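You operate a simulated robot arm through the tools that you are given. There is no shell and no other tool.

Carry out the task below with a simulated two-armed robot. There is one attempt and no reset: what you move stays moved.

JOB
Get the cured cube out of the cold sample mould and into the grey tray.
Fine: free the red clamp, slide the lid open and raise the cube with the lift knob; leave the heater off.

Only the result counts: the job must be done as asked and must still hold three seconds after the hand-in. Knocking over, shifting, dropping, spilling or breaking anything else fails it. A push-on lid holds only when it is set on centred and level and pressed home; a screw cap is set on level and turned clockwise until tight.

ROBOT AND FRAMES
Two 7-joint arms with two-finger grippers on one trunk that stands fixed in place. Base frame: the origin is at the foot of the trunk, x ahead of it, y to its left, z up. Readings come in m, degrees, newtons and seconds.
The left shoulder is at [0.07, 0.139, 1.115], the right one opposite. With the tool pointing down near the work surface each hand reaches from about 0.38 to 0.76 m from the base axis, measured 20 degrees to its own side. Payload 3.43 kg a hand.
The tool frame of a hand sits at the grasp point between the pads (the TCP): z along the fingers, y along the line on which they close. The tips reach 0.03 m beyond it. The gripper opens to 0.104 m; its body begins 0.057 m behind the TCP.
Orientation is that of the tool frame in the base frame, as a unit quaternion [x, y, z, w]. With the fingers straight down and closing along the base's y, the tool's x points along the base's -x, its y along +y and its z along -z.

CONTROLS
- The arms move only by the tool play_rows. It takes "left_series", "right_series" or both (then of equal length, played together; a hand with none holds still); each is a list of rows, each a list of 7 numbers: the opening, from 0 (shut) to 1 (fully open), then the shift along the tool's x, y, z in units of 20 mm (1.0 is 20 mm), then the turn, a rotation vector about the tool's x, y, z in units of 6 degrees (1.0 is 6 degrees). In form: [[claw, dx, dy, dz, wx, wy, wz], ...]. A call has 1 to 20 rows; each row shifts and turns the commanded pose from where the row before left it, along the tool's axes as they then stand. A call with a number of a shift or a turn outside -1 to 1 is refused whole. A row lasts 0.2 s, in which the tool goes at most 0.05 m and 8.6 degrees; a call with a longer step from one row to the next is refused whole, and so is a gripper value outside its range. Where a pose cannot be reached the arm comes as near as it can. A force on the tool above 60 N (or 10 N above the force at the start of the call, whichever is more), or a blocked arm, ends the call early, and 0.2 s more pass. The fingers move at their own pace (about 0.045 m/s each) and stop on an object; they squeeze with about 21 N. The grip force told is the motor's: it shows also when the fingers shut on nothing. Time passes only in rows, and 0.2 s behind the last, so rows that do not move let the fingers close. It gives the time, the measured TCP pose, the force on the tool (base axes), the opening and the grip force at its end, in the units of the frame above (readings bear some noise), with the torque about the TCP (base axes, N m) and any sound that the robot's microphone picked up.
- Cameras (640 x 400 px; columns grow to the right, rows downward): "scene" is now at [0.1338, 0.0299, 1.3493]; the picture's right is [0.37, -0.93, 0.00], its down [-0.50, -0.20, -0.85] and it looks along [0.79, 0.31, -0.53] (base axes); focal length 294 px, centre (320, 200). "left" rides on the left gripper at [0.067, -0.018, -0.09] in its tool frame; the picture's right is [0.25, 0.97, 0.00], its down [-0.73, 0.19, -0.66] and it looks along [-0.64, 0.17, 0.75] (tool axes); focal length 218 px, centre (320, 200). "right" rides on the right gripper at [0.067, 0.018, -0.09] in its tool frame; the picture's right is [-0.25, 0.97, 0.00], its down [-0.73, -0.19, -0.66] and it looks along [-0.64, -0.17, 0.75] (tool axes); focal length 218 px, centre (320, 200). There is no depth. A picture from a camera that has moved, and an enlarged one, comes with that camera's place and axes in the base frame and with its lens.
- camera(camera): a new picture of that camera. The clock stands still meanwhile.
- slide_trunk(by): slides the trunk up (or, below 0, down) by that many m; the arms and the scene camera ride with it, the base frame stays. It gives what a move gives, with no picture.
- head_to(pan, tilt): turns the head with the scene camera to pan (to the left, within 86 degrees either way) and tilt (down, from -29 to 69), counted from straight ahead of the robot. It gives what a move gives.
- zoom(camera, box): a new picture of the part [left, top, right, bottom] of that camera's present view, enlarged. The clock stands still meanwhile.
- sign_off(): hands the job in; it is judged then, once.

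Nothing tells you positions but the pictures and the camera data. Unless the task says otherwise, let go and move clear before handing in.

The tools are called after ">>>" as name(argument=value, ...) on one line, values as JSON. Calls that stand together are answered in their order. play_rows: Moves the arms, as the interface text tells. Its arguments: {"type":"object","properties":{"left_series":{"type":"array","items":{"type":"array","items":{"type":"number"}}},"right_series":{"type":"array","items":{"type":"array","items":{"type":"number"}}}},"required":[]} The other tools are called the same way: slide_trunk (by) moves the trunk up or down; head_to (pan, tilt) turns the head that bears the scene camera; camera (camera) takes a picture; zoom (camera, box) takes an enlarged picture of a part of a camera's view; sign_off () hands the job in.

At the start:

```text
time: 0.0
left_eef_pos: [0.3559, 0.4123, 1.1151]
left_tcp_rot: [0.0, 1.0, 0.0, 0.0]
left_force: [0.9, 0.1, -0.7]
left_wrist_torque: [-0.03, -0.03, 0.01]
left_finger_gap: 0.1041
left_grip_force: 0.0
right_eef_pos: [0.376, 0.0139, 1.2045]
right_tcp_rot: [0.001, 1.0, -0.001, 0.0]
right_force: [-0.3, -0.3, -0.3]
right_wrist_torque: [-0.01, 0.0, 0.0]
right_finger_gap: 0.1041
right_grip_force: 0.0
trunk travel left (down, up): [-0.61, 0.33]
head pan, tilt (commanded): [21.4, 32.2]
```

scene: 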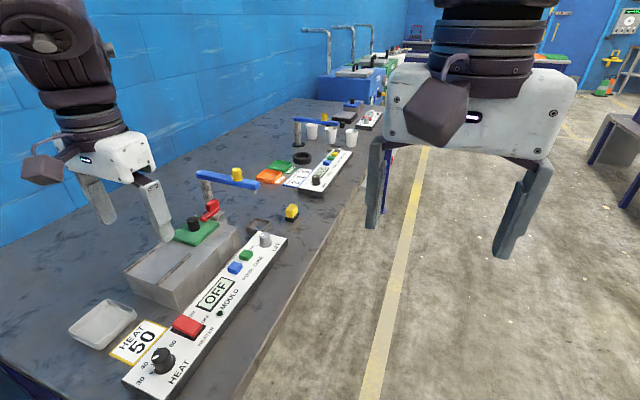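
right: 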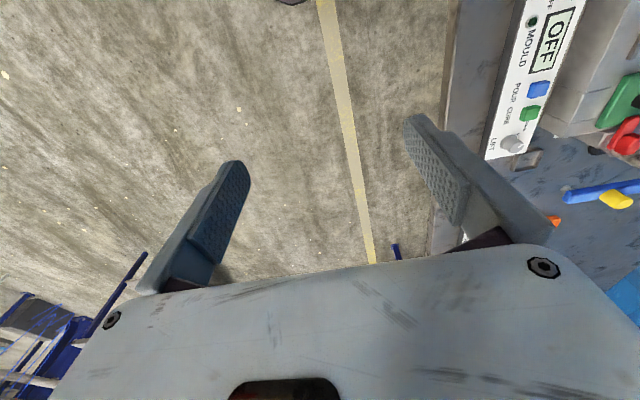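
left: 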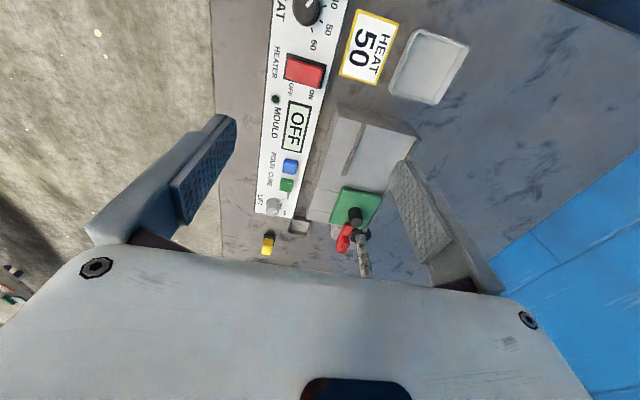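

I see a bench along the left with a mould block (green lid, red clamp), a control panel (heat knob, red heater switch, buttons, lift knob) and a grey tray at the near end. I'll enlarge the pictures to locate each part first.

>>> zoom(camera="scene", box=[60, 150, 340, 325])

>>> zoom(camera="left", box=[220, 0, 520, 280])

>>> zoom(camera="scene", box=[60, 230, 340, 400])

```text
2.29 times, centred on (200, 238) of scene
camera zoom: at [0.1338, 0.0299, 1.3493], right [0.37, -0.93, 0.0], down [-0.5, -0.2, -0.85], along [0.79, 0.31, -0.53], focal length 671 px, centre (594, 114)
```

zoom: 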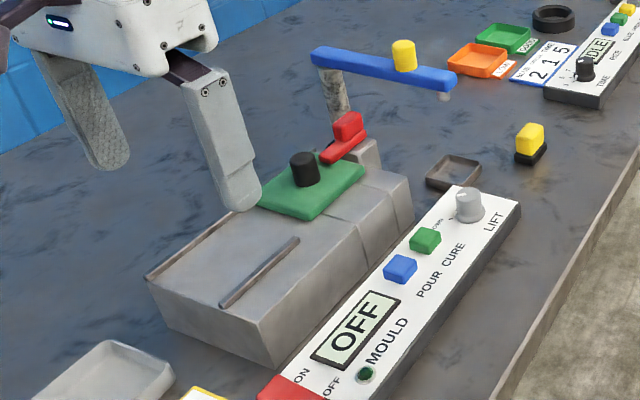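

```text
1.43 times, centred on (370, 140) of left
camera zoom: at [0.2888, 0.3936, 1.2041], right [-0.25, 0.97, 0.0], down [0.73, 0.19, 0.66], along [0.64, 0.17, -0.75], focal length 312 px, centre (249, 286)
```

zoom: 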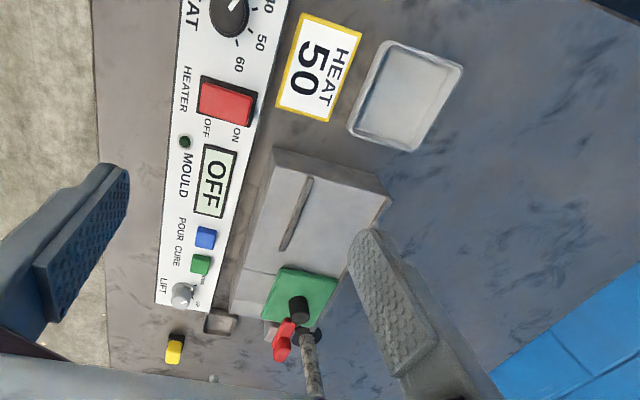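

```text
2.29 times, centred on (200, 315) of scene
camera zoom: at [0.1338, 0.0299, 1.3493], right [0.37, -0.93, 0.0], down [-0.5, -0.2, -0.85], along [0.79, 0.31, -0.53], focal length 671 px, centre (594, -63)
```

zoom: 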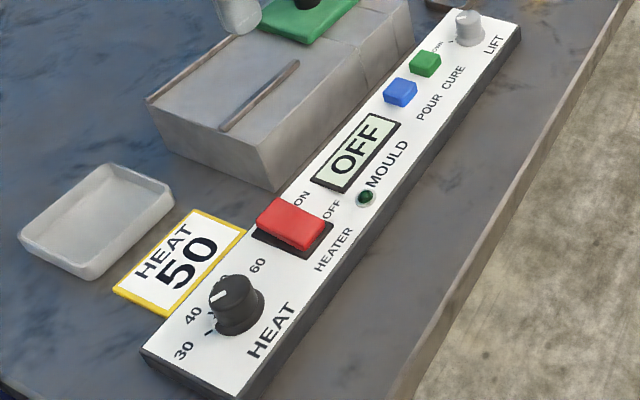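

The mould sits roughly at x 0.45–0.65, y 0.4–0.5, bench about z 0.8. I'll zoom closer on the lid, clamp and lift knob from both cameras to triangulate.

>>> zoom(camera="left", box=[300, 170, 420, 280])

>>> zoom(camera="scene", box=[160, 160, 300, 250])

>>> zoom(camera="left", box=[250, 140, 350, 260])

```text
3.64 times, centred on (360, 225) of left
camera zoom: at [0.2888, 0.3936, 1.2041], right [-0.25, 0.97, 0.0], down [0.73, 0.19, 0.66], along [0.64, 0.17, -0.75], focal length 794 px, centre (174, 109)
```

zoom: 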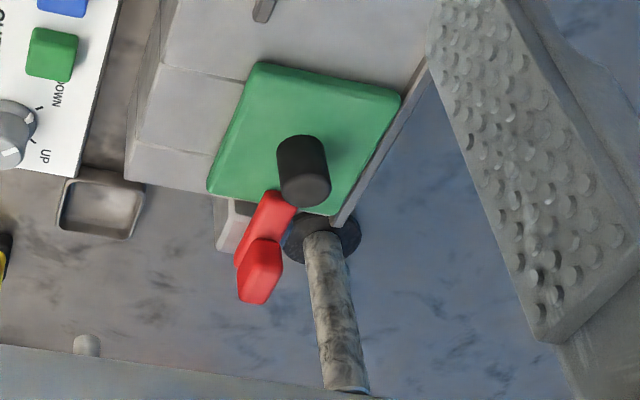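

```text
4.44 times, centred on (230, 205) of scene
camera zoom: at [0.1338, 0.0299, 1.3493], right [0.37, -0.93, 0.0], down [-0.5, -0.2, -0.85], along [0.79, 0.31, -0.53], focal length 1306 px, centre (720, 178)
```

zoom: 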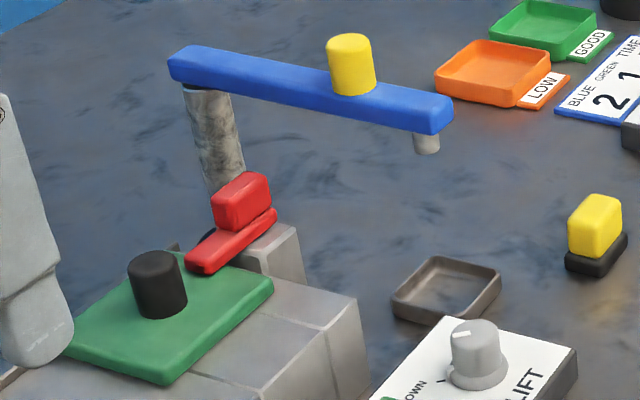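

```text
3.33 times, centred on (300, 200) of left
camera zoom: at [0.2888, 0.3936, 1.2041], right [-0.25, 0.97, 0.0], down [0.73, 0.19, 0.66], along [0.64, 0.17, -0.75], focal length 728 px, centre (387, 200)
```

zoom: 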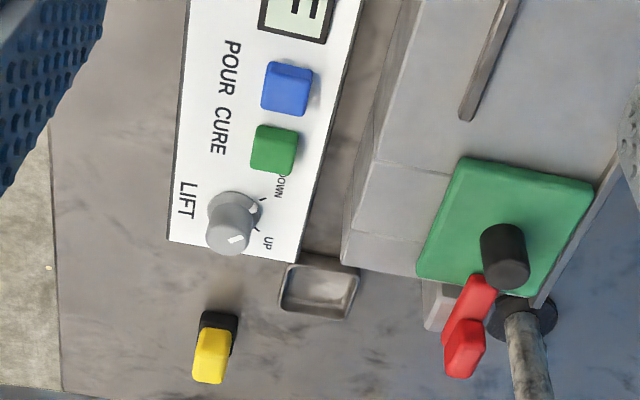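

Triangulating: lid knob top ≈ (0.565, 0.536, 0.924), red clamp handle ≈ (0.64, 0.535, 0.928), lift knob top ≈ (0.639, 0.383, 0.863), tray ≈ (0.32, 0.575). I'll move the left hand over the mould, still high, to look at it closely.

>>> play_rows(left_series=[[1, -0.8, 0.7, 0, 0, 0, 0], [1, -0.8, 0.7, 0, 0, 0, 0], [1, -0.8, 0.7, 0, 0, 0, 0], [1, -0.8, 0.7, 0, 0, 0, 0], [1, -0.8, 0.7, 0, 0, 0, 0], [1, -0.8, 0.7, 0, 0, 0, 0], [1, -0.8, 0.7, 0, 0, 0, 0], [1, -0.8, 0.7, 0, 0, 0, 0]])

>>> camera(camera="left")

>>> camera(camera="scene")

```text
time: 1.8
left_eef_pos: [0.4816, 0.524, 1.113]
left_tcp_rot: [0.0, 1.0, 0.0, 0.001]
left_force: [0.8, -0.1, 0.1]
left_wrist_torque: [-0.01, 0.01, -0.02]
left_finger_gap: 0.1039
left_grip_force: 0.0
right_eef_pos: [0.3778, 0.0134, 1.205]
right_tcp_rot: [-0.001, 1.0, 0.0, 0.0]
right_force: [0.5, 0.1, 0.3]
right_wrist_torque: [-0.04, 0.02, 0.0]
right_finger_gap: 0.104
right_grip_force: 0.1
trunk travel left (down, up): [-0.61, 0.33]
head pan, tilt (commanded): [21.4, 32.2]
```

```text
taken
camera left: at [0.4146, 0.5061, 1.2013], right [-0.25, 0.97, 0.0], down [0.73, 0.19, 0.66], along [0.64, 0.17, -0.75], focal length 218 px, centre (320, 200)
```

left: 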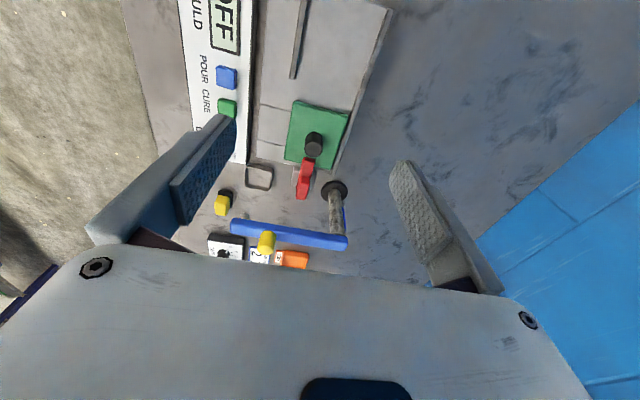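

```text
taken
camera scene: at [0.1357, 0.0307, 1.349], right [0.37, -0.93, 0.0], down [-0.5, -0.2, -0.85], along [0.79, 0.31, -0.53], focal length 294 px, centre (320, 200)
```

scene: 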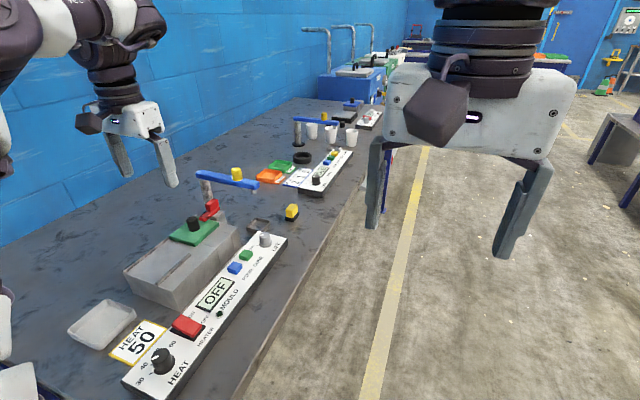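

>>> zoom(camera="left", box=[240, 80, 360, 220])

>>> zoom(camera="scene", box=[115, 160, 295, 310])

>>> zoom(camera="scene", box=[170, 190, 250, 240])

>>> zoom(camera="scene", box=[240, 220, 304, 260])

```text
2.86 times, centred on (300, 150) of left
camera zoom: at [0.4146, 0.5061, 1.2013], right [-0.25, 0.97, 0.0], down [0.73, 0.19, 0.66], along [0.64, 0.17, -0.75], focal length 624 px, centre (377, 343)
```

zoom: 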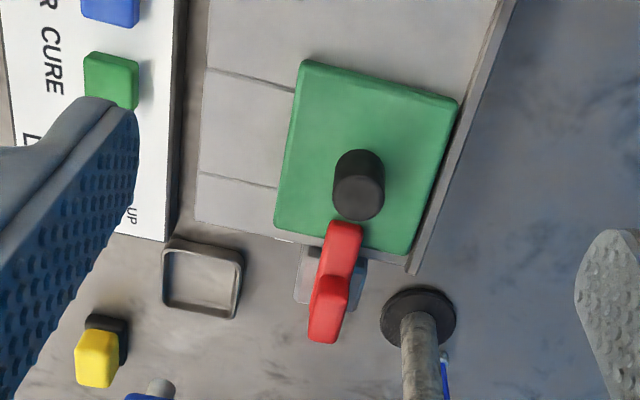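

```text
2.67 times, centred on (205, 235) of scene
camera zoom: at [0.1357, 0.0307, 1.349], right [0.37, -0.93, 0.0], down [-0.5, -0.2, -0.85], along [0.79, 0.31, -0.53], focal length 783 px, centre (627, 107)
```

zoom: 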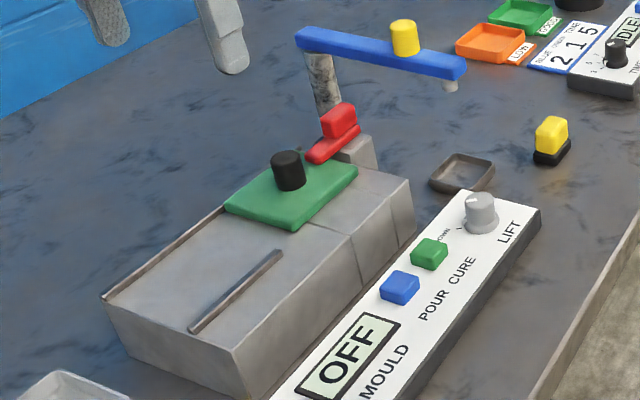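

```text
8.00 times, centred on (210, 215) of scene
camera zoom: at [0.1357, 0.0307, 1.349], right [0.37, -0.93, 0.0], down [-0.5, -0.2, -0.85], along [0.79, 0.31, -0.53], focal length 2350 px, centre (1200, 80)
```

zoom: 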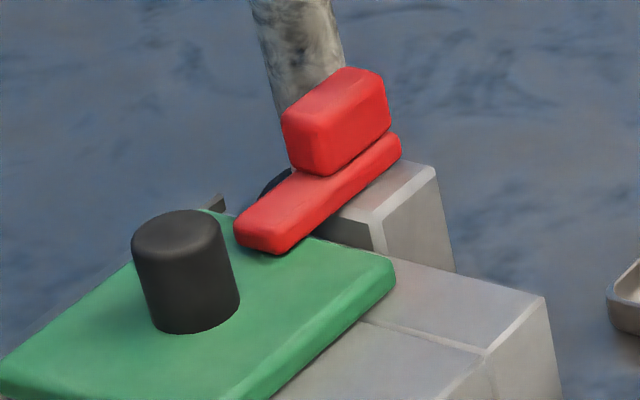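

```text
10.00 times, centred on (272, 240) of scene
camera zoom: at [0.1357, 0.0307, 1.349], right [0.37, -0.93, 0.0], down [-0.5, -0.2, -0.85], along [0.79, 0.31, -0.53], focal length 2937 px, centre (800, -200)
```

zoom: 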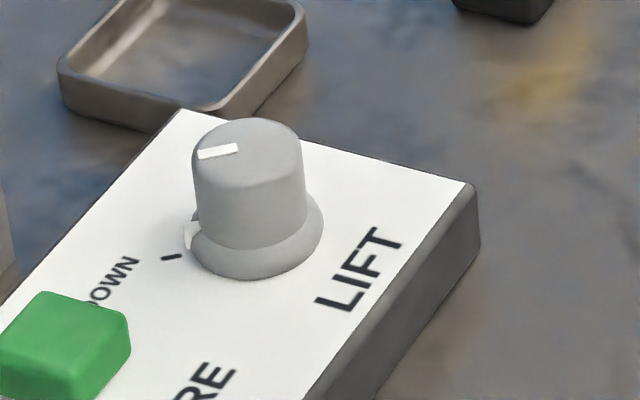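

The lid spans about x 0.52–0.61, y 0.50–0.57, and the block x 0.40–0.62 with its top near 0.883. The clamp bar reaches over the lid's far edge, and the lift knob points at DOWN. I'll lower the left hand so its camera sees how the clamp is hinged.

>>> play_rows(left_series=[[1, -0.6, -0.05, 1, 0, 0, 0], [1, -0.6, -0.05, 1, 0, 0, 0], [1, -0.6, -0.05, 1, 0, 0, 0], [1, -0.6, -0.05, 1, 0, 0, 0], [1, -0.6, -0.05, 1, 0, 0, 0], [1, -0.6, -0.05, 1, 0, 0, 0]])

>>> camera(camera="left")

>>> camera(camera="scene")

```text
time: 3.2
left_eef_pos: [0.556, 0.5193, 0.9938]
left_tcp_rot: [-0.001, 1.0, 0.0, 0.0]
left_force: [-0.4, 0.6, -1.1]
left_wrist_torque: [0.01, 0.04, -0.01]
left_finger_gap: 0.1041
left_grip_force: 0.1
right_eef_pos: [0.3778, 0.013, 1.2052]
right_tcp_rot: [0.0, 1.0, 0.0, -0.001]
right_force: [0.0, 0.0, -0.8]
right_wrist_torque: [0.02, 0.03, 0.01]
right_finger_gap: 0.1042
right_grip_force: 0.2
trunk travel left (down, up): [-0.61, 0.33]
head pan, tilt (commanded): [21.4, 32.2]
```

```text
taken
camera left: at [0.4887, 0.5, 1.0822], right [-0.25, 0.97, 0.0], down [0.73, 0.19, 0.66], along [0.63, 0.17, -0.75], focal length 218 px, centre (320, 200)
```

left: 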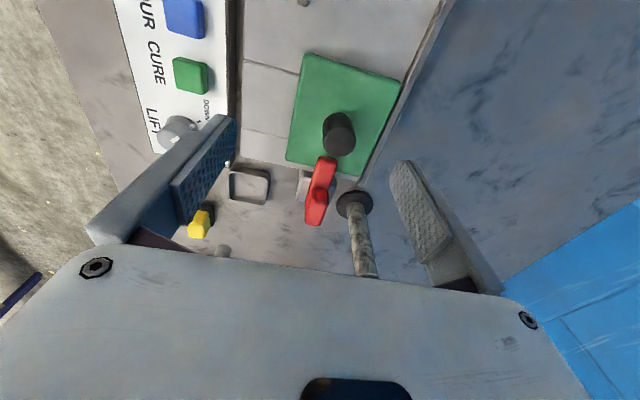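

```text
taken
camera scene: at [0.1349, 0.0301, 1.3492], right [0.37, -0.93, 0.0], down [-0.5, -0.2, -0.85], along [0.79, 0.31, -0.53], focal length 294 px, centre (320, 200)
```

scene: 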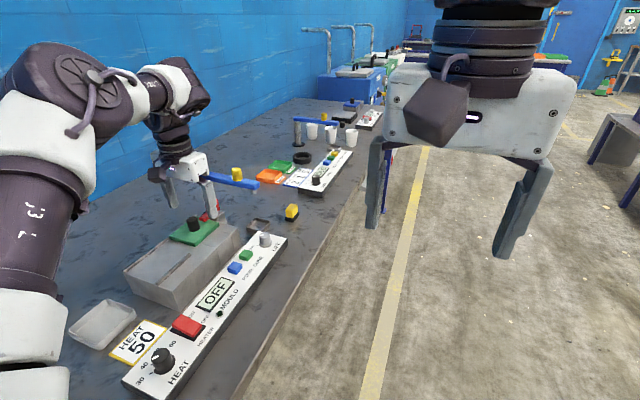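

>>> zoom(camera="left", box=[270, 90, 390, 240])

>>> zoom(camera="left", box=[130, 60, 250, 170])

>>> zoom(camera="scene", box=[150, 150, 270, 240])

```text
2.67 times, centred on (330, 165) of left
camera zoom: at [0.4887, 0.5, 1.0822], right [-0.25, 0.97, 0.0], down [0.73, 0.19, 0.66], along [0.63, 0.17, -0.75], focal length 582 px, centre (293, 293)
```

zoom: 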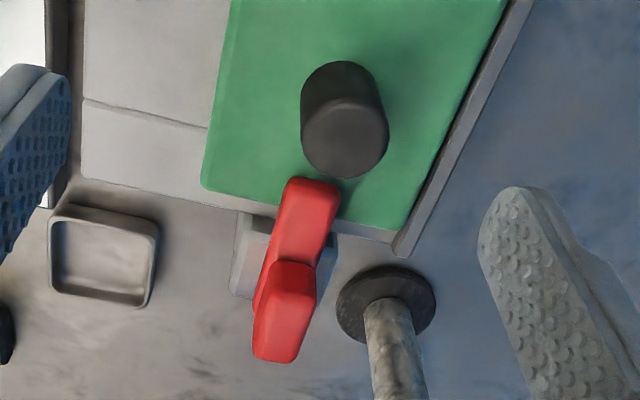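

```text
3.64 times, centred on (190, 115) of left
camera zoom: at [0.4887, 0.5, 1.0822], right [-0.25, 0.97, 0.0], down [0.73, 0.19, 0.66], along [0.63, 0.17, -0.75], focal length 794 px, centre (793, 509)
```

zoom: 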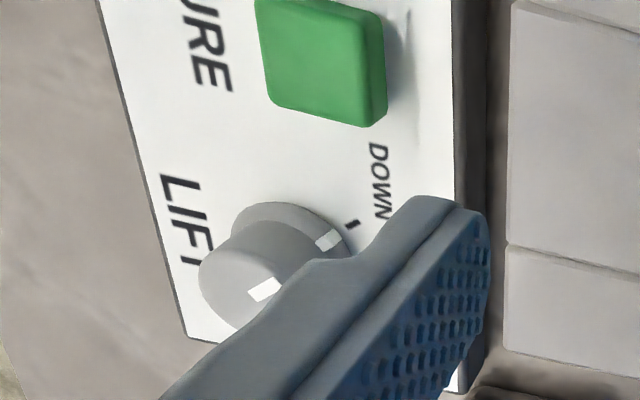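

```text
4.44 times, centred on (210, 195) of scene
camera zoom: at [0.1349, 0.0301, 1.3492], right [0.37, -0.93, 0.0], down [-0.5, -0.2, -0.85], along [0.79, 0.31, -0.53], focal length 1306 px, centre (809, 222)
```

zoom: 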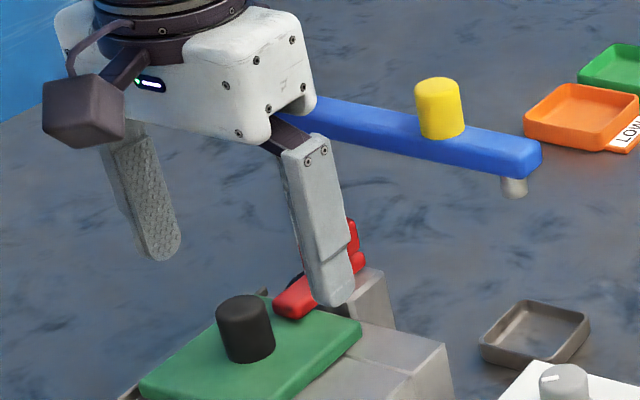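

The clamp is a red bar on a grey pedestal (about x 0.63–0.66, y 0.52–0.55) with a red block handle at about (0.64, 0.538), z 0.91–0.93. A blue swing arm with a yellow knob stands near x 0.71 and must be avoided. I'll position the hand above the handle and check the alignment.

>>> play_rows(left_series=[[1, -0.84, 0.19, 0, 0, 0, 0], [1, -0.84, 0.19, 0, 0, 0, 0], [1, -0.84, 0.19, 0, 0, 0, 0], [1, -0.84, 0.19, 0, 0, 0, 0], [0.6, -0.84, 0.19, 0, 0, 0, 0], [0.6, 0, 0, 0, 0, 0, 0]])

>>> camera(camera="left")

>>> zoom(camera="scene", box=[150, 140, 290, 250])

```text
time: 4.6
left_eef_pos: [0.563, 0.5167, 0.986]
left_tcp_rot: [-0.001, 1.0, 0.0, 0.0]
left_force: [0.4, 0.0, -0.5]
left_wrist_torque: [0.0, -0.03, -0.01]
left_finger_gap: 0.0623
left_grip_force: 0.1
left hand out of reach, approached as far as the arm can: row 1, 2, 3, 4, 5
right_eef_pos: [0.3758, 0.0136, 1.206]
right_tcp_rot: [-0.001, 1.0, 0.0, 0.0]
right_force: [0.9, -0.2, -0.6]
right_wrist_torque: [0.0, 0.0, 0.01]
right_finger_gap: 0.104
right_grip_force: 0.1
trunk travel left (down, up): [-0.61, 0.33]
head pan, tilt (commanded): [21.4, 32.2]
```

```text
taken
camera left: at [0.4958, 0.4988, 1.0741], right [-0.25, 0.97, 0.0], down [0.73, 0.19, 0.66], along [0.64, 0.17, -0.75], focal length 218 px, centre (320, 200)
```

left: 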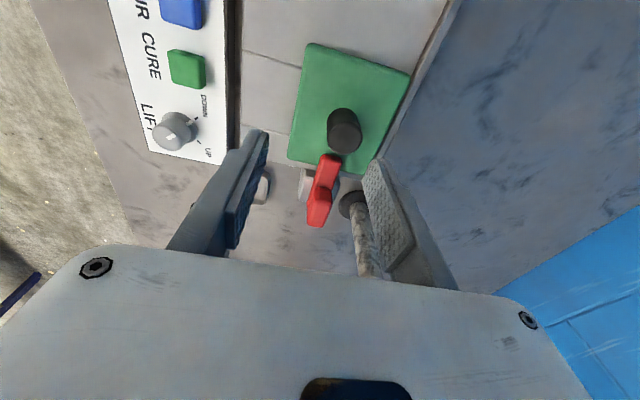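

```text
3.64 times, centred on (220, 195) of scene
camera zoom: at [0.1335, 0.0299, 1.3493], right [0.37, -0.93, 0.0], down [-0.5, -0.2, -0.85], along [0.79, 0.31, -0.53], focal length 1068 px, centre (684, 218)
```

zoom: 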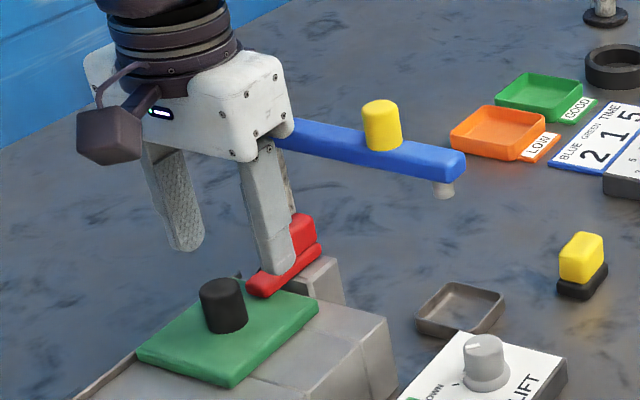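

The handle is just out of reach at this shoulder height: the arm stopped at x 0.563. Raising the trunk should bring the wrist level with the shoulder and extend the reach, so I'll lift it and then come down again with the arm.

>>> slide_trunk(by=0.15)

```text
time: 6.3
left_eef_pos: [0.5623, 0.5173, 1.1357]
left_tcp_rot: [0.0, 1.0, -0.001, -0.001]
left_force: [0.0, -0.5, 0.1]
left_wrist_torque: [-0.02, 0.02, -0.01]
left_finger_gap: 0.0625
left_grip_force: 0.0
right_eef_pos: [0.3758, 0.0131, 1.355]
right_tcp_rot: [-0.001, 1.0, 0.0, 0.001]
right_force: [-0.4, -0.3, -0.1]
right_wrist_torque: [0.0, -0.03, 0.04]
right_finger_gap: 0.1042
right_grip_force: 0.0
trunk travel left (down, up): [-0.76, 0.18]
head pan, tilt (commanded): [21.4, 32.2]
```

The hand rode up to z 1.136. I'll lower it straight down 0.13 m and see where the commanded pose goes.

>>> play_rows(left_series=[[0.6, 0, 0, 1, 0, 0, 0], [0.6, 0, 0, 1, 0, 0, 0], [0.6, 0, 0, 1, 0, 0, 0], [0.6, 0, 0, 1, 0, 0, 0], [0.6, 0, 0, 1, 0, 0, 0], [0.6, 0, 0, 1, 0, 0, 0], [0.6, 0, 0, 0.5, 0, 0, 0]])

>>> camera(camera="left")

>>> camera(camera="scene")

```text
time: 8.0
left_eef_pos: [0.5638, 0.5172, 1.0053]
left_tcp_rot: [-0.001, 1.0, 0.0, 0.001]
left_force: [0.1, 0.2, 0.5]
left_wrist_torque: [0.0, 0.0, -0.03]
left_finger_gap: 0.0626
left_grip_force: 0.1
right_eef_pos: [0.3764, 0.0143, 1.3551]
right_tcp_rot: [-0.001, 1.0, 0.0, 0.0]
right_force: [0.0, 0.7, 0.3]
right_wrist_torque: [0.01, -0.01, -0.05]
right_finger_gap: 0.1038
right_grip_force: 0.0
trunk travel left (down, up): [-0.76, 0.18]
head pan, tilt (commanded): [21.4, 32.2]
```

```text
taken
camera left: at [0.4962, 0.4983, 1.0943], right [-0.25, 0.97, 0.0], down [0.73, 0.19, 0.66], along [0.64, 0.17, -0.75], focal length 218 px, centre (320, 200)
```

left: 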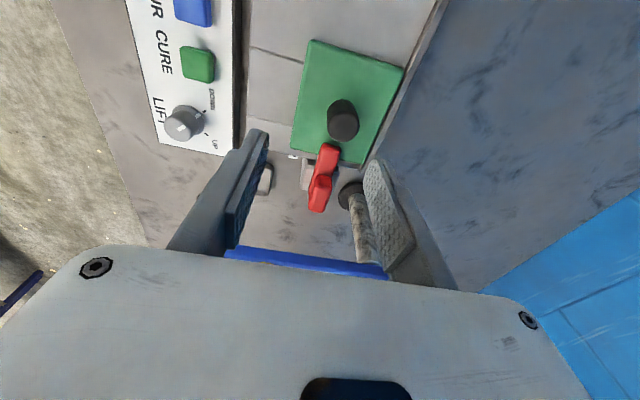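

```text
taken
camera scene: at [0.1338, 0.0299, 1.4993], right [0.37, -0.93, 0.0], down [-0.5, -0.2, -0.85], along [0.79, 0.31, -0.53], focal length 294 px, centre (320, 200)
```

scene: 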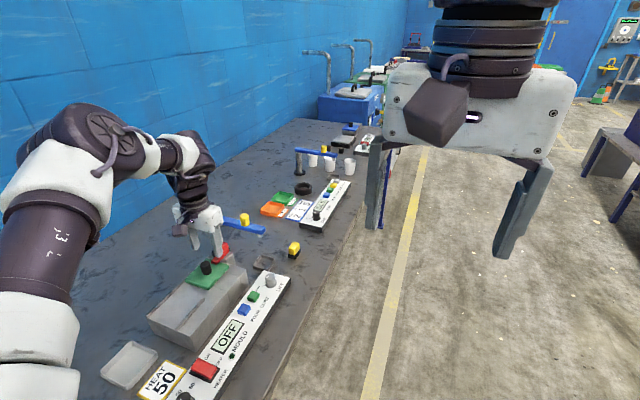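

The command restarts from the measured pose, which is good. I'll turn the head toward the mould for a better scene view.

>>> head_to(pan=38, tilt=42)

>>> camera(camera="scene")

```text
time: 8.7
left_eef_pos: [0.5643, 0.5162, 1.006]
left_tcp_rot: [0.0, 1.0, -0.001, -0.001]
left_force: [-1.0, -0.5, 0.8]
left_wrist_torque: [0.02, -0.02, 0.03]
left_finger_gap: 0.0622
left_grip_force: 0.0
right_eef_pos: [0.3765, 0.0136, 1.3547]
right_tcp_rot: [-0.002, 1.0, 0.0, 0.001]
right_force: [-0.1, 0.8, 0.4]
right_wrist_torque: [-0.01, -0.03, -0.03]
right_finger_gap: 0.1038
right_grip_force: 0.1
trunk travel left (down, up): [-0.76, 0.18]
head pan, tilt (commanded): [38.0, 42.0]
```

```text
taken
camera scene: at [0.1165, 0.0487, 1.4844], right [0.62, -0.79, 0.0], down [-0.53, -0.41, -0.74], along [0.59, 0.46, -0.67], focal length 294 px, centre (320, 200)
```

scene: 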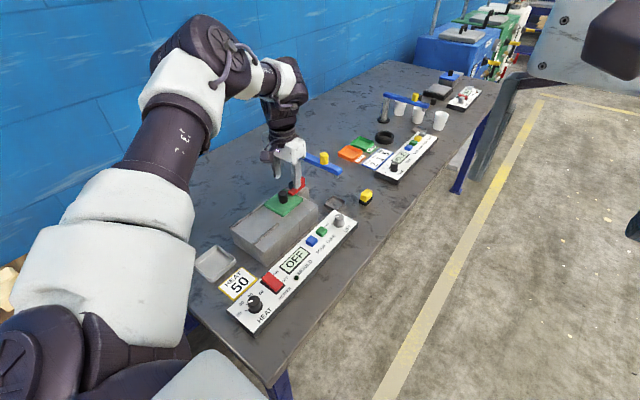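

>>> zoom(camera="scene", box=[250, 130, 350, 220])

>>> zoom(camera="scene", box=[180, 170, 370, 340])

>>> zoom(camera="left", box=[290, 130, 390, 220])

```text
4.44 times, centred on (300, 175) of scene
camera zoom: at [0.1165, 0.0487, 1.4844], right [0.62, -0.79, 0.0], down [-0.53, -0.41, -0.74], along [0.59, 0.46, -0.67], focal length 1306 px, centre (409, 311)
```

zoom: 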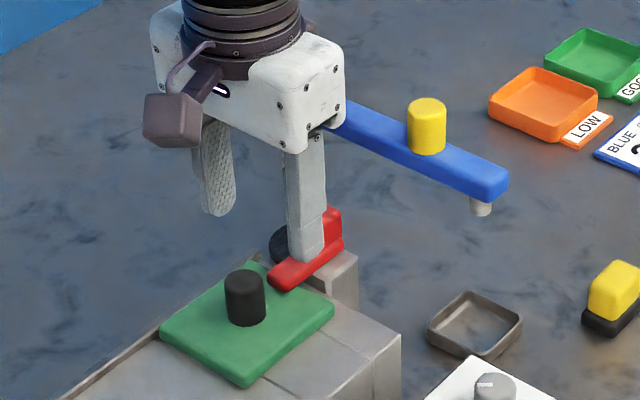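

```text
2.35 times, centred on (275, 255) of scene
camera zoom: at [0.1165, 0.0487, 1.4844], right [0.62, -0.79, 0.0], down [-0.53, -0.41, -0.74], along [0.59, 0.46, -0.67], focal length 691 px, centre (426, 71)
```

zoom: 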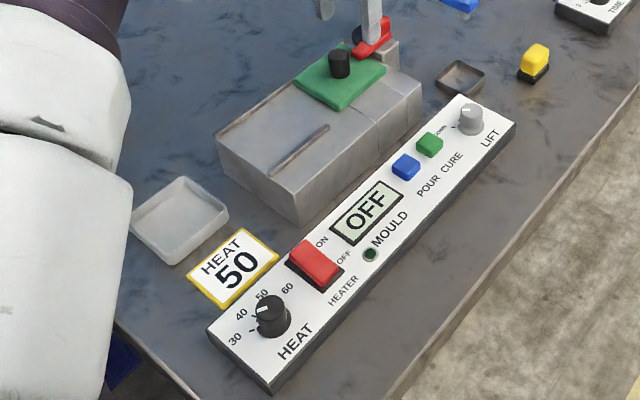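

```text
4.44 times, centred on (340, 175) of left
camera zoom: at [0.4963, 0.4982, 1.0946], right [-0.25, 0.97, 0.0], down [0.73, 0.19, 0.66], along [0.64, 0.17, -0.75], focal length 970 px, centre (231, 311)
```

zoom: 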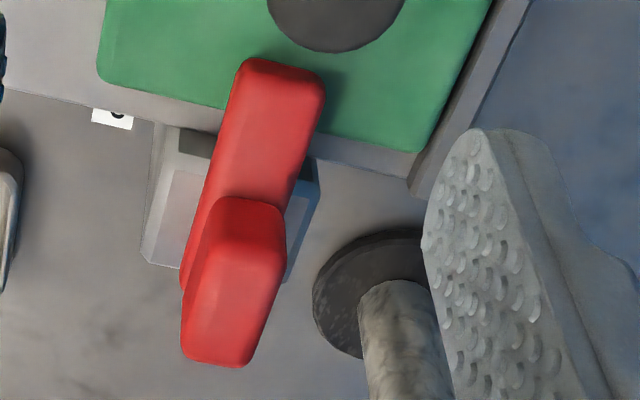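

There is a small white mark beside the pedestal that might show how the clamp moves; I'll enlarge it.

>>> zoom(camera="left", box=[290, 140, 340, 180])

>>> zoom(camera="scene", box=[285, 165, 325, 200])

>>> zoom(camera="scene", box=[320, 200, 365, 240])

```text
10.00 times, centred on (315, 160) of left
camera zoom: at [0.4963, 0.4982, 1.0946], right [-0.25, 0.97, 0.0], down [0.73, 0.19, 0.66], along [0.64, 0.17, -0.75], focal length 2183 px, centre (370, 600)
```

zoom: 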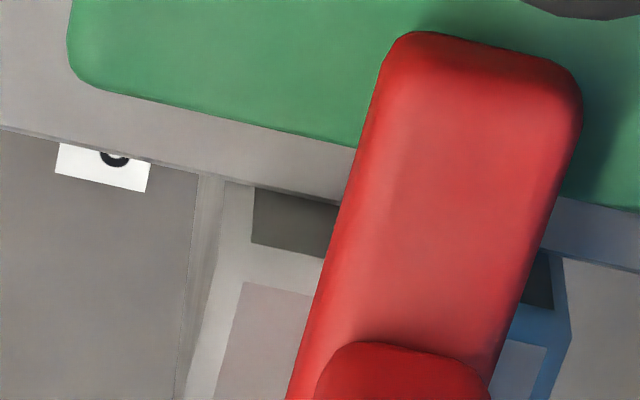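

```text
11.43 times, centred on (305, 182) of scene
camera zoom: at [0.1165, 0.0487, 1.4844], right [0.62, -0.79, 0.0], down [-0.53, -0.41, -0.74], along [0.59, 0.46, -0.67], focal length 3357 px, centre (491, 400)
```

zoom: 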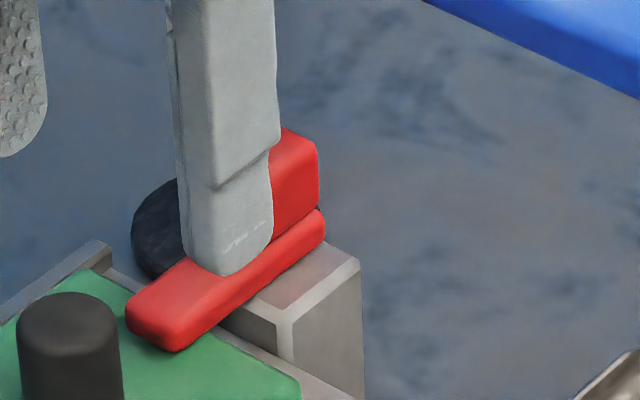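

```text
10.00 times, centred on (342, 220) of scene
camera zoom: at [0.1165, 0.0487, 1.4844], right [0.62, -0.79, 0.0], down [-0.53, -0.41, -0.74], along [0.59, 0.46, -0.67], focal length 2937 px, centre (95, 0)
```

zoom: 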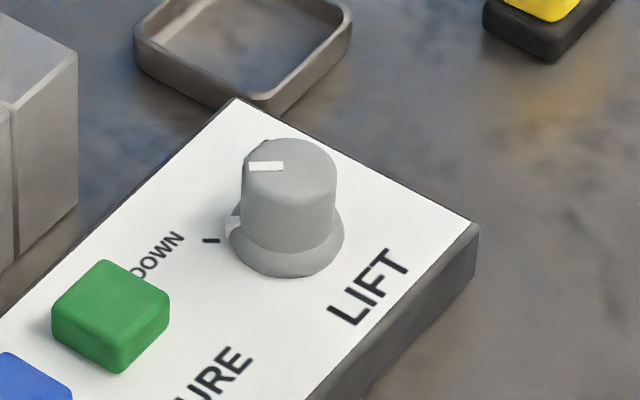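

The handle spans about x 0.62–0.65, y 0.525–0.543, top 0.93. To reach it I'll pitch the hand 12° forward and hover just above it with the fingers straddling it in y.

>>> play_rows(left_series=[[0.6, 0, 0, 0, 0, -1, 0], [0.6, 0, 0, 0, 0, -1, 0], [0.6, -0.84, 0.225, 0.447, 0, 0, 0], [0.6, -0.84, 0.225, 0.447, 0, 0, 0], [0.6, -0.84, 0.225, 0.447, 0, 0, 0], [0.6, -0.84, 0.225, 0.447, 0, 0, 0]])

>>> camera(camera="left")

>>> zoom(camera="scene", box=[250, 130, 350, 220])

```text
time: 10.1
left_eef_pos: [0.6191, 0.5246, 0.9976]
left_tcp_rot: [0.0, 0.995, 0.0, 0.104]
left_force: [0.2, -0.1, 0.6]
left_wrist_torque: [-0.01, 0.0, 0.01]
left_finger_gap: 0.0624
left_grip_force: 0.1
left hand out of reach, approached as far as the arm can: row 5, 6
right_eef_pos: [0.3765, 0.0129, 1.3552]
right_tcp_rot: [-0.001, 1.0, 0.0, 0.0]
right_force: [0.7, 0.1, -0.5]
right_wrist_torque: [0.02, 0.04, -0.02]
right_finger_gap: 0.104
right_grip_force: 0.0
trunk travel left (down, up): [-0.76, 0.18]
head pan, tilt (commanded): [38.0, 42.0]
```

```text
taken
camera left: at [0.5334, 0.5054, 1.0698], right [-0.25, 0.97, -0.05], down [0.58, 0.19, 0.79], along [0.78, 0.17, -0.61], focal length 218 px, centre (320, 200)
```

left: 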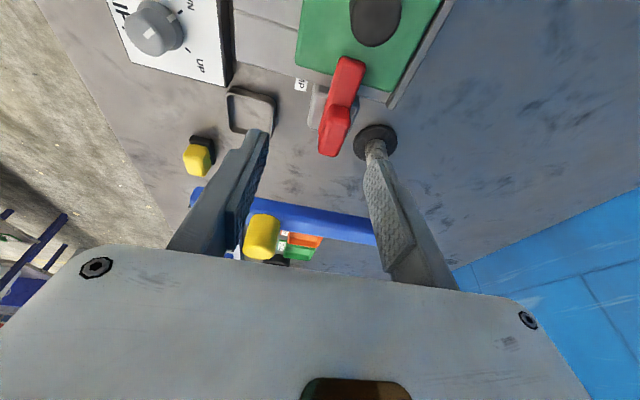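

```text
4.44 times, centred on (300, 175) of scene
camera zoom: at [0.1168, 0.0482, 1.4844], right [0.62, -0.79, 0.0], down [-0.53, -0.41, -0.74], along [0.58, 0.46, -0.67], focal length 1306 px, centre (409, 311)
```

zoom: 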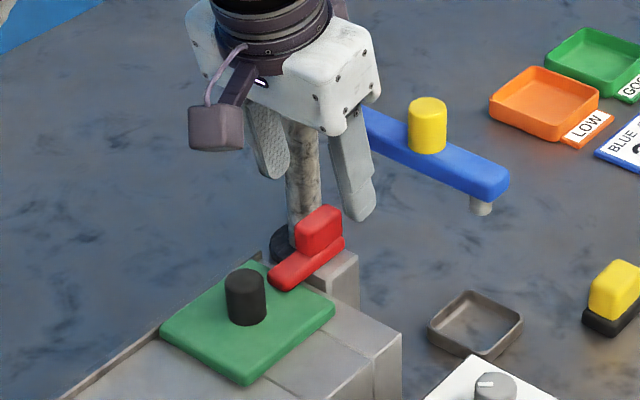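

Reach still falls short at 12° of tilt. A 24° pitch with a somewhat lower trunk should do it, and it also leans the hand away from the yellow knob. I'll raise the hand, pitch further, then lower the trunk 0.08.

>>> play_rows(left_series=[[0.6, 0.3, 0, -1, 0, 0, 0], [0.6, 0.3, 0, -1, 0, 0, 0], [0.6, 0, 0, -1, 0, -1, 0], [0.6, 0, 0, -1, 0, -1, 0]])

>>> slide_trunk(by=-0.08)

>>> camera(camera="left")

```text
time: 11.1
left_eef_pos: [0.5844, 0.5259, 1.0737]
left_tcp_rot: [-0.001, 0.978, 0.001, 0.21]
left_force: [-0.3, -0.8, -0.4]
left_wrist_torque: [0.0, -0.01, 0.0]
left_finger_gap: 0.0624
left_grip_force: 0.1
right_eef_pos: [0.3741, 0.0144, 1.355]
right_tcp_rot: [-0.001, 1.0, 0.0, 0.001]
right_force: [0.3, 0.3, -0.1]
right_wrist_torque: [0.0, -0.03, -0.01]
right_finger_gap: 0.104
right_grip_force: 0.1
trunk travel left (down, up): [-0.76, 0.18]
head pan, tilt (commanded): [38.0, 42.0]
```

```text
time: 12.3
left_eef_pos: [0.586, 0.5259, 0.9923]
left_tcp_rot: [0.0, 0.978, 0.0, 0.207]
left_force: [-0.4, -1.0, -0.5]
left_wrist_torque: [0.0, -0.03, -0.01]
left_finger_gap: 0.0622
left_grip_force: 0.1
right_eef_pos: [0.3753, 0.0132, 1.2744]
right_tcp_rot: [-0.001, 1.0, 0.0, 0.0]
right_force: [0.3, 0.4, 0.0]
right_wrist_torque: [0.04, 0.01, -0.01]
right_finger_gap: 0.104
right_grip_force: 0.1
trunk travel left (down, up): [-0.68, 0.26]
head pan, tilt (commanded): [38.0, 42.0]
```

```text
taken
camera left: at [0.4883, 0.5074, 1.0465], right [-0.23, 0.97, -0.1], down [0.4, 0.19, 0.9], along [0.89, 0.17, -0.43], focal length 218 px, centre (320, 200)
```

left: 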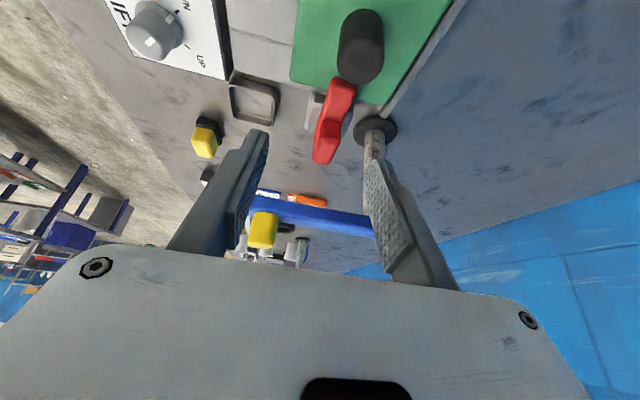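

Now tilted 24° with the TCP at (0.586, 0.526, 0.992). I'll move to just above the handle at (0.632, 0.534, 0.975) and look again.

>>> play_rows(left_series=[[0.6, -0.88, 0.2, 0.855, 0, 0, 0], [0.6, -0.88, 0.2, 0.855, 0, 0, 0], [0.6, 0, 0, 0, 0, 0, 0]])

>>> camera(camera="left")

>>> camera(camera="scene")

```text
time: 13.1
left_eef_pos: [0.633, 0.5335, 0.9772]
left_tcp_rot: [0.0, 0.978, -0.001, 0.207]
left_force: [-0.1, -0.2, 0.2]
left_wrist_torque: [0.0, -0.01, 0.02]
left_finger_gap: 0.0624
left_grip_force: 0.0
right_eef_pos: [0.3739, 0.0138, 1.2754]
right_tcp_rot: [-0.001, 1.0, 0.0, 0.0]
right_force: [-0.8, 0.1, 0.7]
right_wrist_torque: [0.01, -0.02, -0.01]
right_finger_gap: 0.1042
right_grip_force: 0.1
trunk travel left (down, up): [-0.68, 0.26]
head pan, tilt (commanded): [38.0, 42.0]
```

```text
taken
camera left: at [0.5351, 0.5153, 1.0304], right [-0.23, 0.97, -0.1], down [0.4, 0.19, 0.9], along [0.89, 0.17, -0.43], focal length 218 px, centre (320, 200)
```

left: 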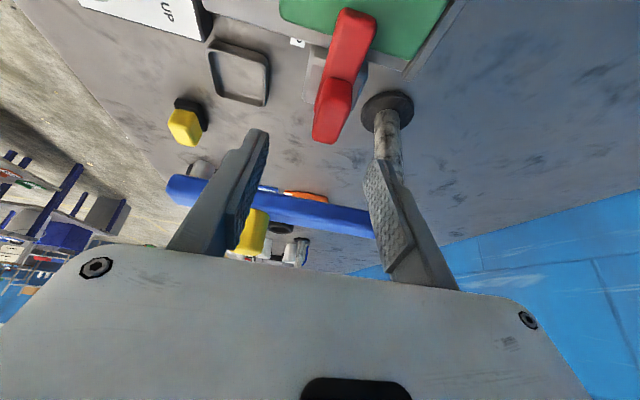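

```text
taken
camera scene: at [0.1152, 0.0485, 1.4045], right [0.62, -0.79, 0.0], down [-0.53, -0.41, -0.74], along [0.59, 0.46, -0.67], focal length 294 px, centre (320, 200)
```

scene: 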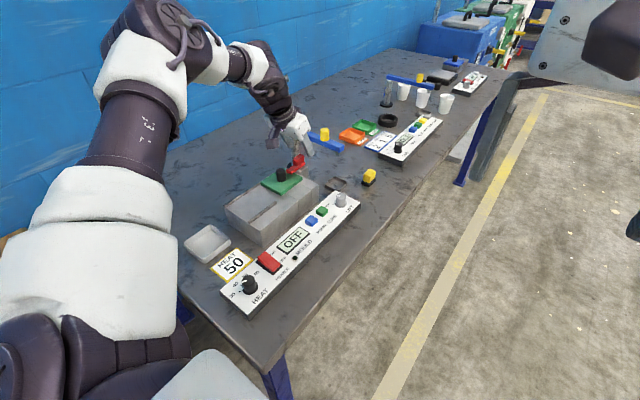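

>>> zoom(camera="scene", box=[255, 100, 345, 190])

>>> zoom(camera="left", box=[270, 0, 410, 160])

```text
4.44 times, centred on (300, 145) of scene
camera zoom: at [0.1152, 0.0485, 1.4045], right [0.62, -0.79, 0.0], down [-0.53, -0.41, -0.74], along [0.59, 0.46, -0.67], focal length 1306 px, centre (409, 444)
```

zoom: 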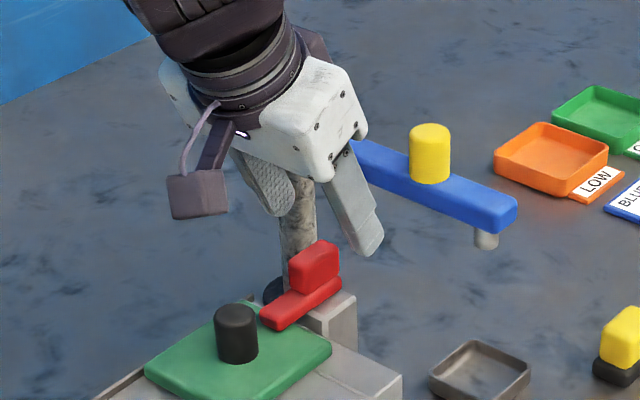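

```text
2.50 times, centred on (340, 80) of left
camera zoom: at [0.5351, 0.5153, 1.0304], right [-0.23, 0.97, -0.1], down [0.4, 0.19, 0.9], along [0.89, 0.17, -0.43], focal length 546 px, centre (270, 500)
```

zoom: 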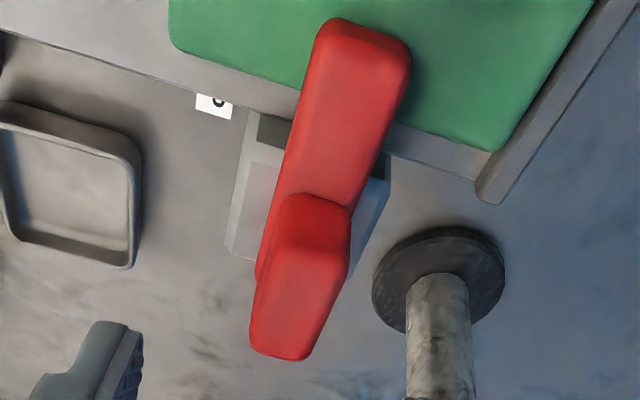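

The alignment is good: the handle lies centred between the fingers. I'll lower onto it so the pads straddle it, then close gently.

>>> play_rows(left_series=[[0.6, 0.49, 0, 0.9, 0, 0, 0], [0.6, 0.49, 0, 0.9, 0, 0, 0], [0.6, 0, 0, 0, 0, 0, 0]])

>>> zoom(camera="scene", box=[255, 120, 335, 200])

>>> camera(camera="left")

```text
time: 13.9
left_eef_pos: [0.6309, 0.533, 0.9361]
left_tcp_rot: [0.0, 0.978, -0.001, 0.208]
left_force: [0.2, -0.4, 0.2]
left_wrist_torque: [-0.01, 0.01, -0.03]
left_finger_gap: 0.0626
left_grip_force: 0.1
right_eef_pos: [0.3756, 0.0135, 1.2755]
right_tcp_rot: [0.0, 1.0, 0.0, 0.0]
right_force: [0.0, 0.2, -0.3]
right_wrist_torque: [0.03, -0.01, 0.0]
right_finger_gap: 0.1042
right_grip_force: 0.1
trunk travel left (down, up): [-0.68, 0.26]
head pan, tilt (commanded): [38.0, 42.0]
```

```text
5.00 times, centred on (295, 160) of scene
camera zoom: at [0.1163, 0.0483, 1.4044], right [0.62, -0.79, 0.0], down [-0.53, -0.41, -0.74], along [0.59, 0.46, -0.67], focal length 1469 px, centre (445, 400)
```

zoom: 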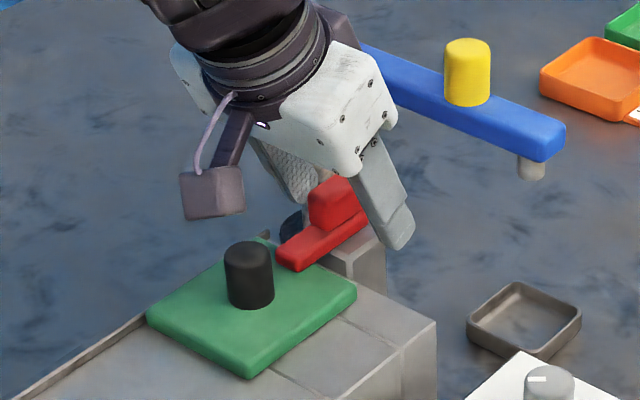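

```text
taken
camera left: at [0.5329, 0.5143, 0.9902], right [-0.23, 0.97, -0.1], down [0.4, 0.19, 0.9], along [0.89, 0.17, -0.43], focal length 218 px, centre (320, 200)
```

left: 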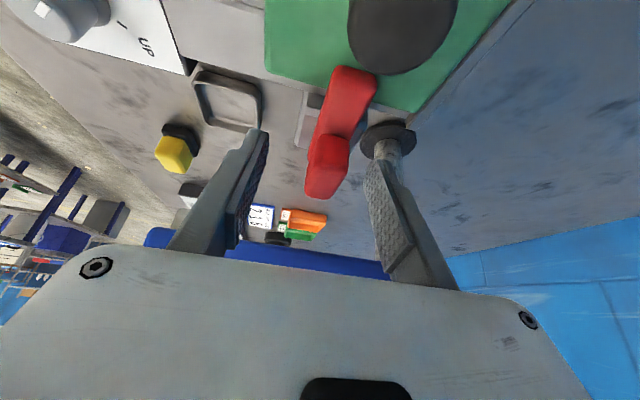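

The handle is between the pads with nothing touching. Closing now.

>>> play_rows(left_series=[[0.3, 0, 0, 0, 0, 0, 0], [0.1, 0, 0, 0, 0, 0, 0], [0, 0, 0, 0, 0, 0, 0], [0, 0, 0, 0, 0, 0, 0], [0, 0, 0, 0, 0, 0, 0]])

>>> zoom(camera="scene", box=[255, 120, 335, 200])

>>> zoom(camera="left", box=[240, 20, 440, 260])

```text
time: 15.1
left_eef_pos: [0.6306, 0.5358, 0.9353]
left_tcp_rot: [-0.001, 0.978, 0.0, 0.208]
left_force: [-0.5, 6.9, -1.0]
left_wrist_torque: [0.12, 0.05, 0.0]
left_finger_gap: 0.0194
left_grip_force: 45.3
right_eef_pos: [0.3764, 0.0152, 1.2732]
right_tcp_rot: [-0.001, 1.0, 0.0, 0.0]
right_force: [-1.2, -0.3, -0.5]
right_wrist_torque: [0.0, 0.01, 0.02]
right_finger_gap: 0.1042
right_grip_force: 0.1
trunk travel left (down, up): [-0.68, 0.26]
head pan, tilt (commanded): [38.0, 42.0]
```

```text
5.00 times, centred on (295, 160) of scene
camera zoom: at [0.1166, 0.0502, 1.4043], right [0.62, -0.79, 0.0], down [-0.53, -0.41, -0.74], along [0.59, 0.46, -0.67], focal length 1469 px, centre (445, 400)
```

zoom: 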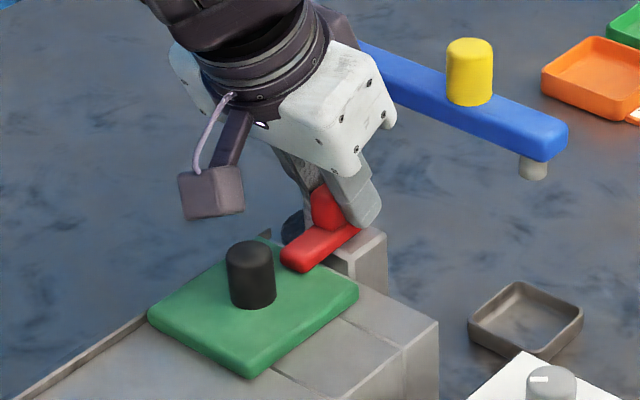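

```text
1.67 times, centred on (340, 140) of left
camera zoom: at [0.5326, 0.5163, 0.9894], right [-0.23, 0.97, -0.1], down [0.4, 0.19, 0.9], along [0.89, 0.17, -0.43], focal length 364 px, centre (287, 300)
```

zoom: 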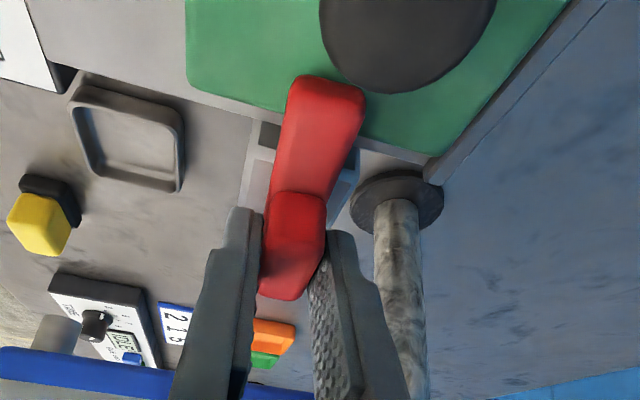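

The handle is gripped (gap 0.019). I'll test gently which way the clamp moves, starting with a 6° twist about the vertical.

>>> play_rows(left_series=[[0, 0, 0, 0, -0.407, 0, -0.9135], [0, 0, 0, 0, 0, 0, 0]])

>>> zoom(camera="scene", box=[255, 120, 335, 200])

>>> zoom(camera="left", box=[240, 20, 440, 260])

```text
time: 15.7
left_eef_pos: [0.6317, 0.534, 0.9357]
left_tcp_rot: [-0.051, 0.977, 0.01, 0.208]
left_force: [0.5, 6.5, -0.3]
left_wrist_torque: [0.13, 0.03, 0.04]
left_finger_gap: 0.0196
left_grip_force: 44.9
right_eef_pos: [0.3758, 0.0142, 1.2739]
right_tcp_rot: [0.0, 1.0, -0.001, 0.0]
right_force: [0.9, 0.3, -0.9]
right_wrist_torque: [-0.03, -0.01, 0.01]
right_finger_gap: 0.104
right_grip_force: 0.1
trunk travel left (down, up): [-0.68, 0.26]
head pan, tilt (commanded): [38.0, 42.0]
```

```text
5.00 times, centred on (295, 160) of scene
camera zoom: at [0.1168, 0.0501, 1.4043], right [0.62, -0.79, 0.0], down [-0.53, -0.41, -0.74], along [0.59, 0.46, -0.67], focal length 1469 px, centre (445, 400)
```

zoom: 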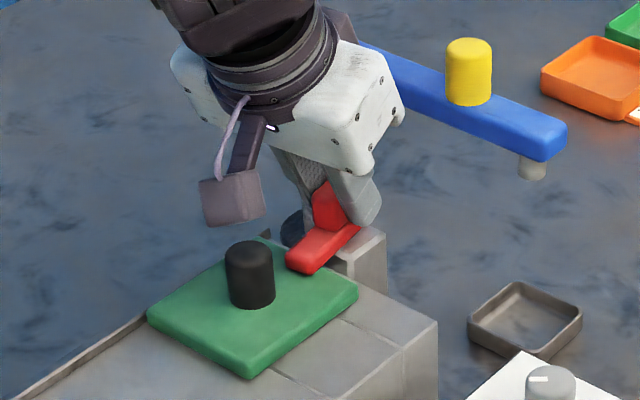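

```text
1.67 times, centred on (340, 140) of left
camera zoom: at [0.535, 0.5055, 0.9894], right [-0.33, 0.94, -0.1], down [0.38, 0.23, 0.9], along [0.86, 0.26, -0.43], focal length 364 px, centre (287, 300)
```

zoom: 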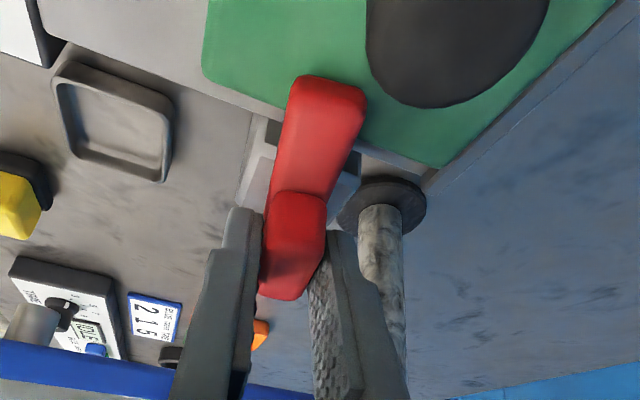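

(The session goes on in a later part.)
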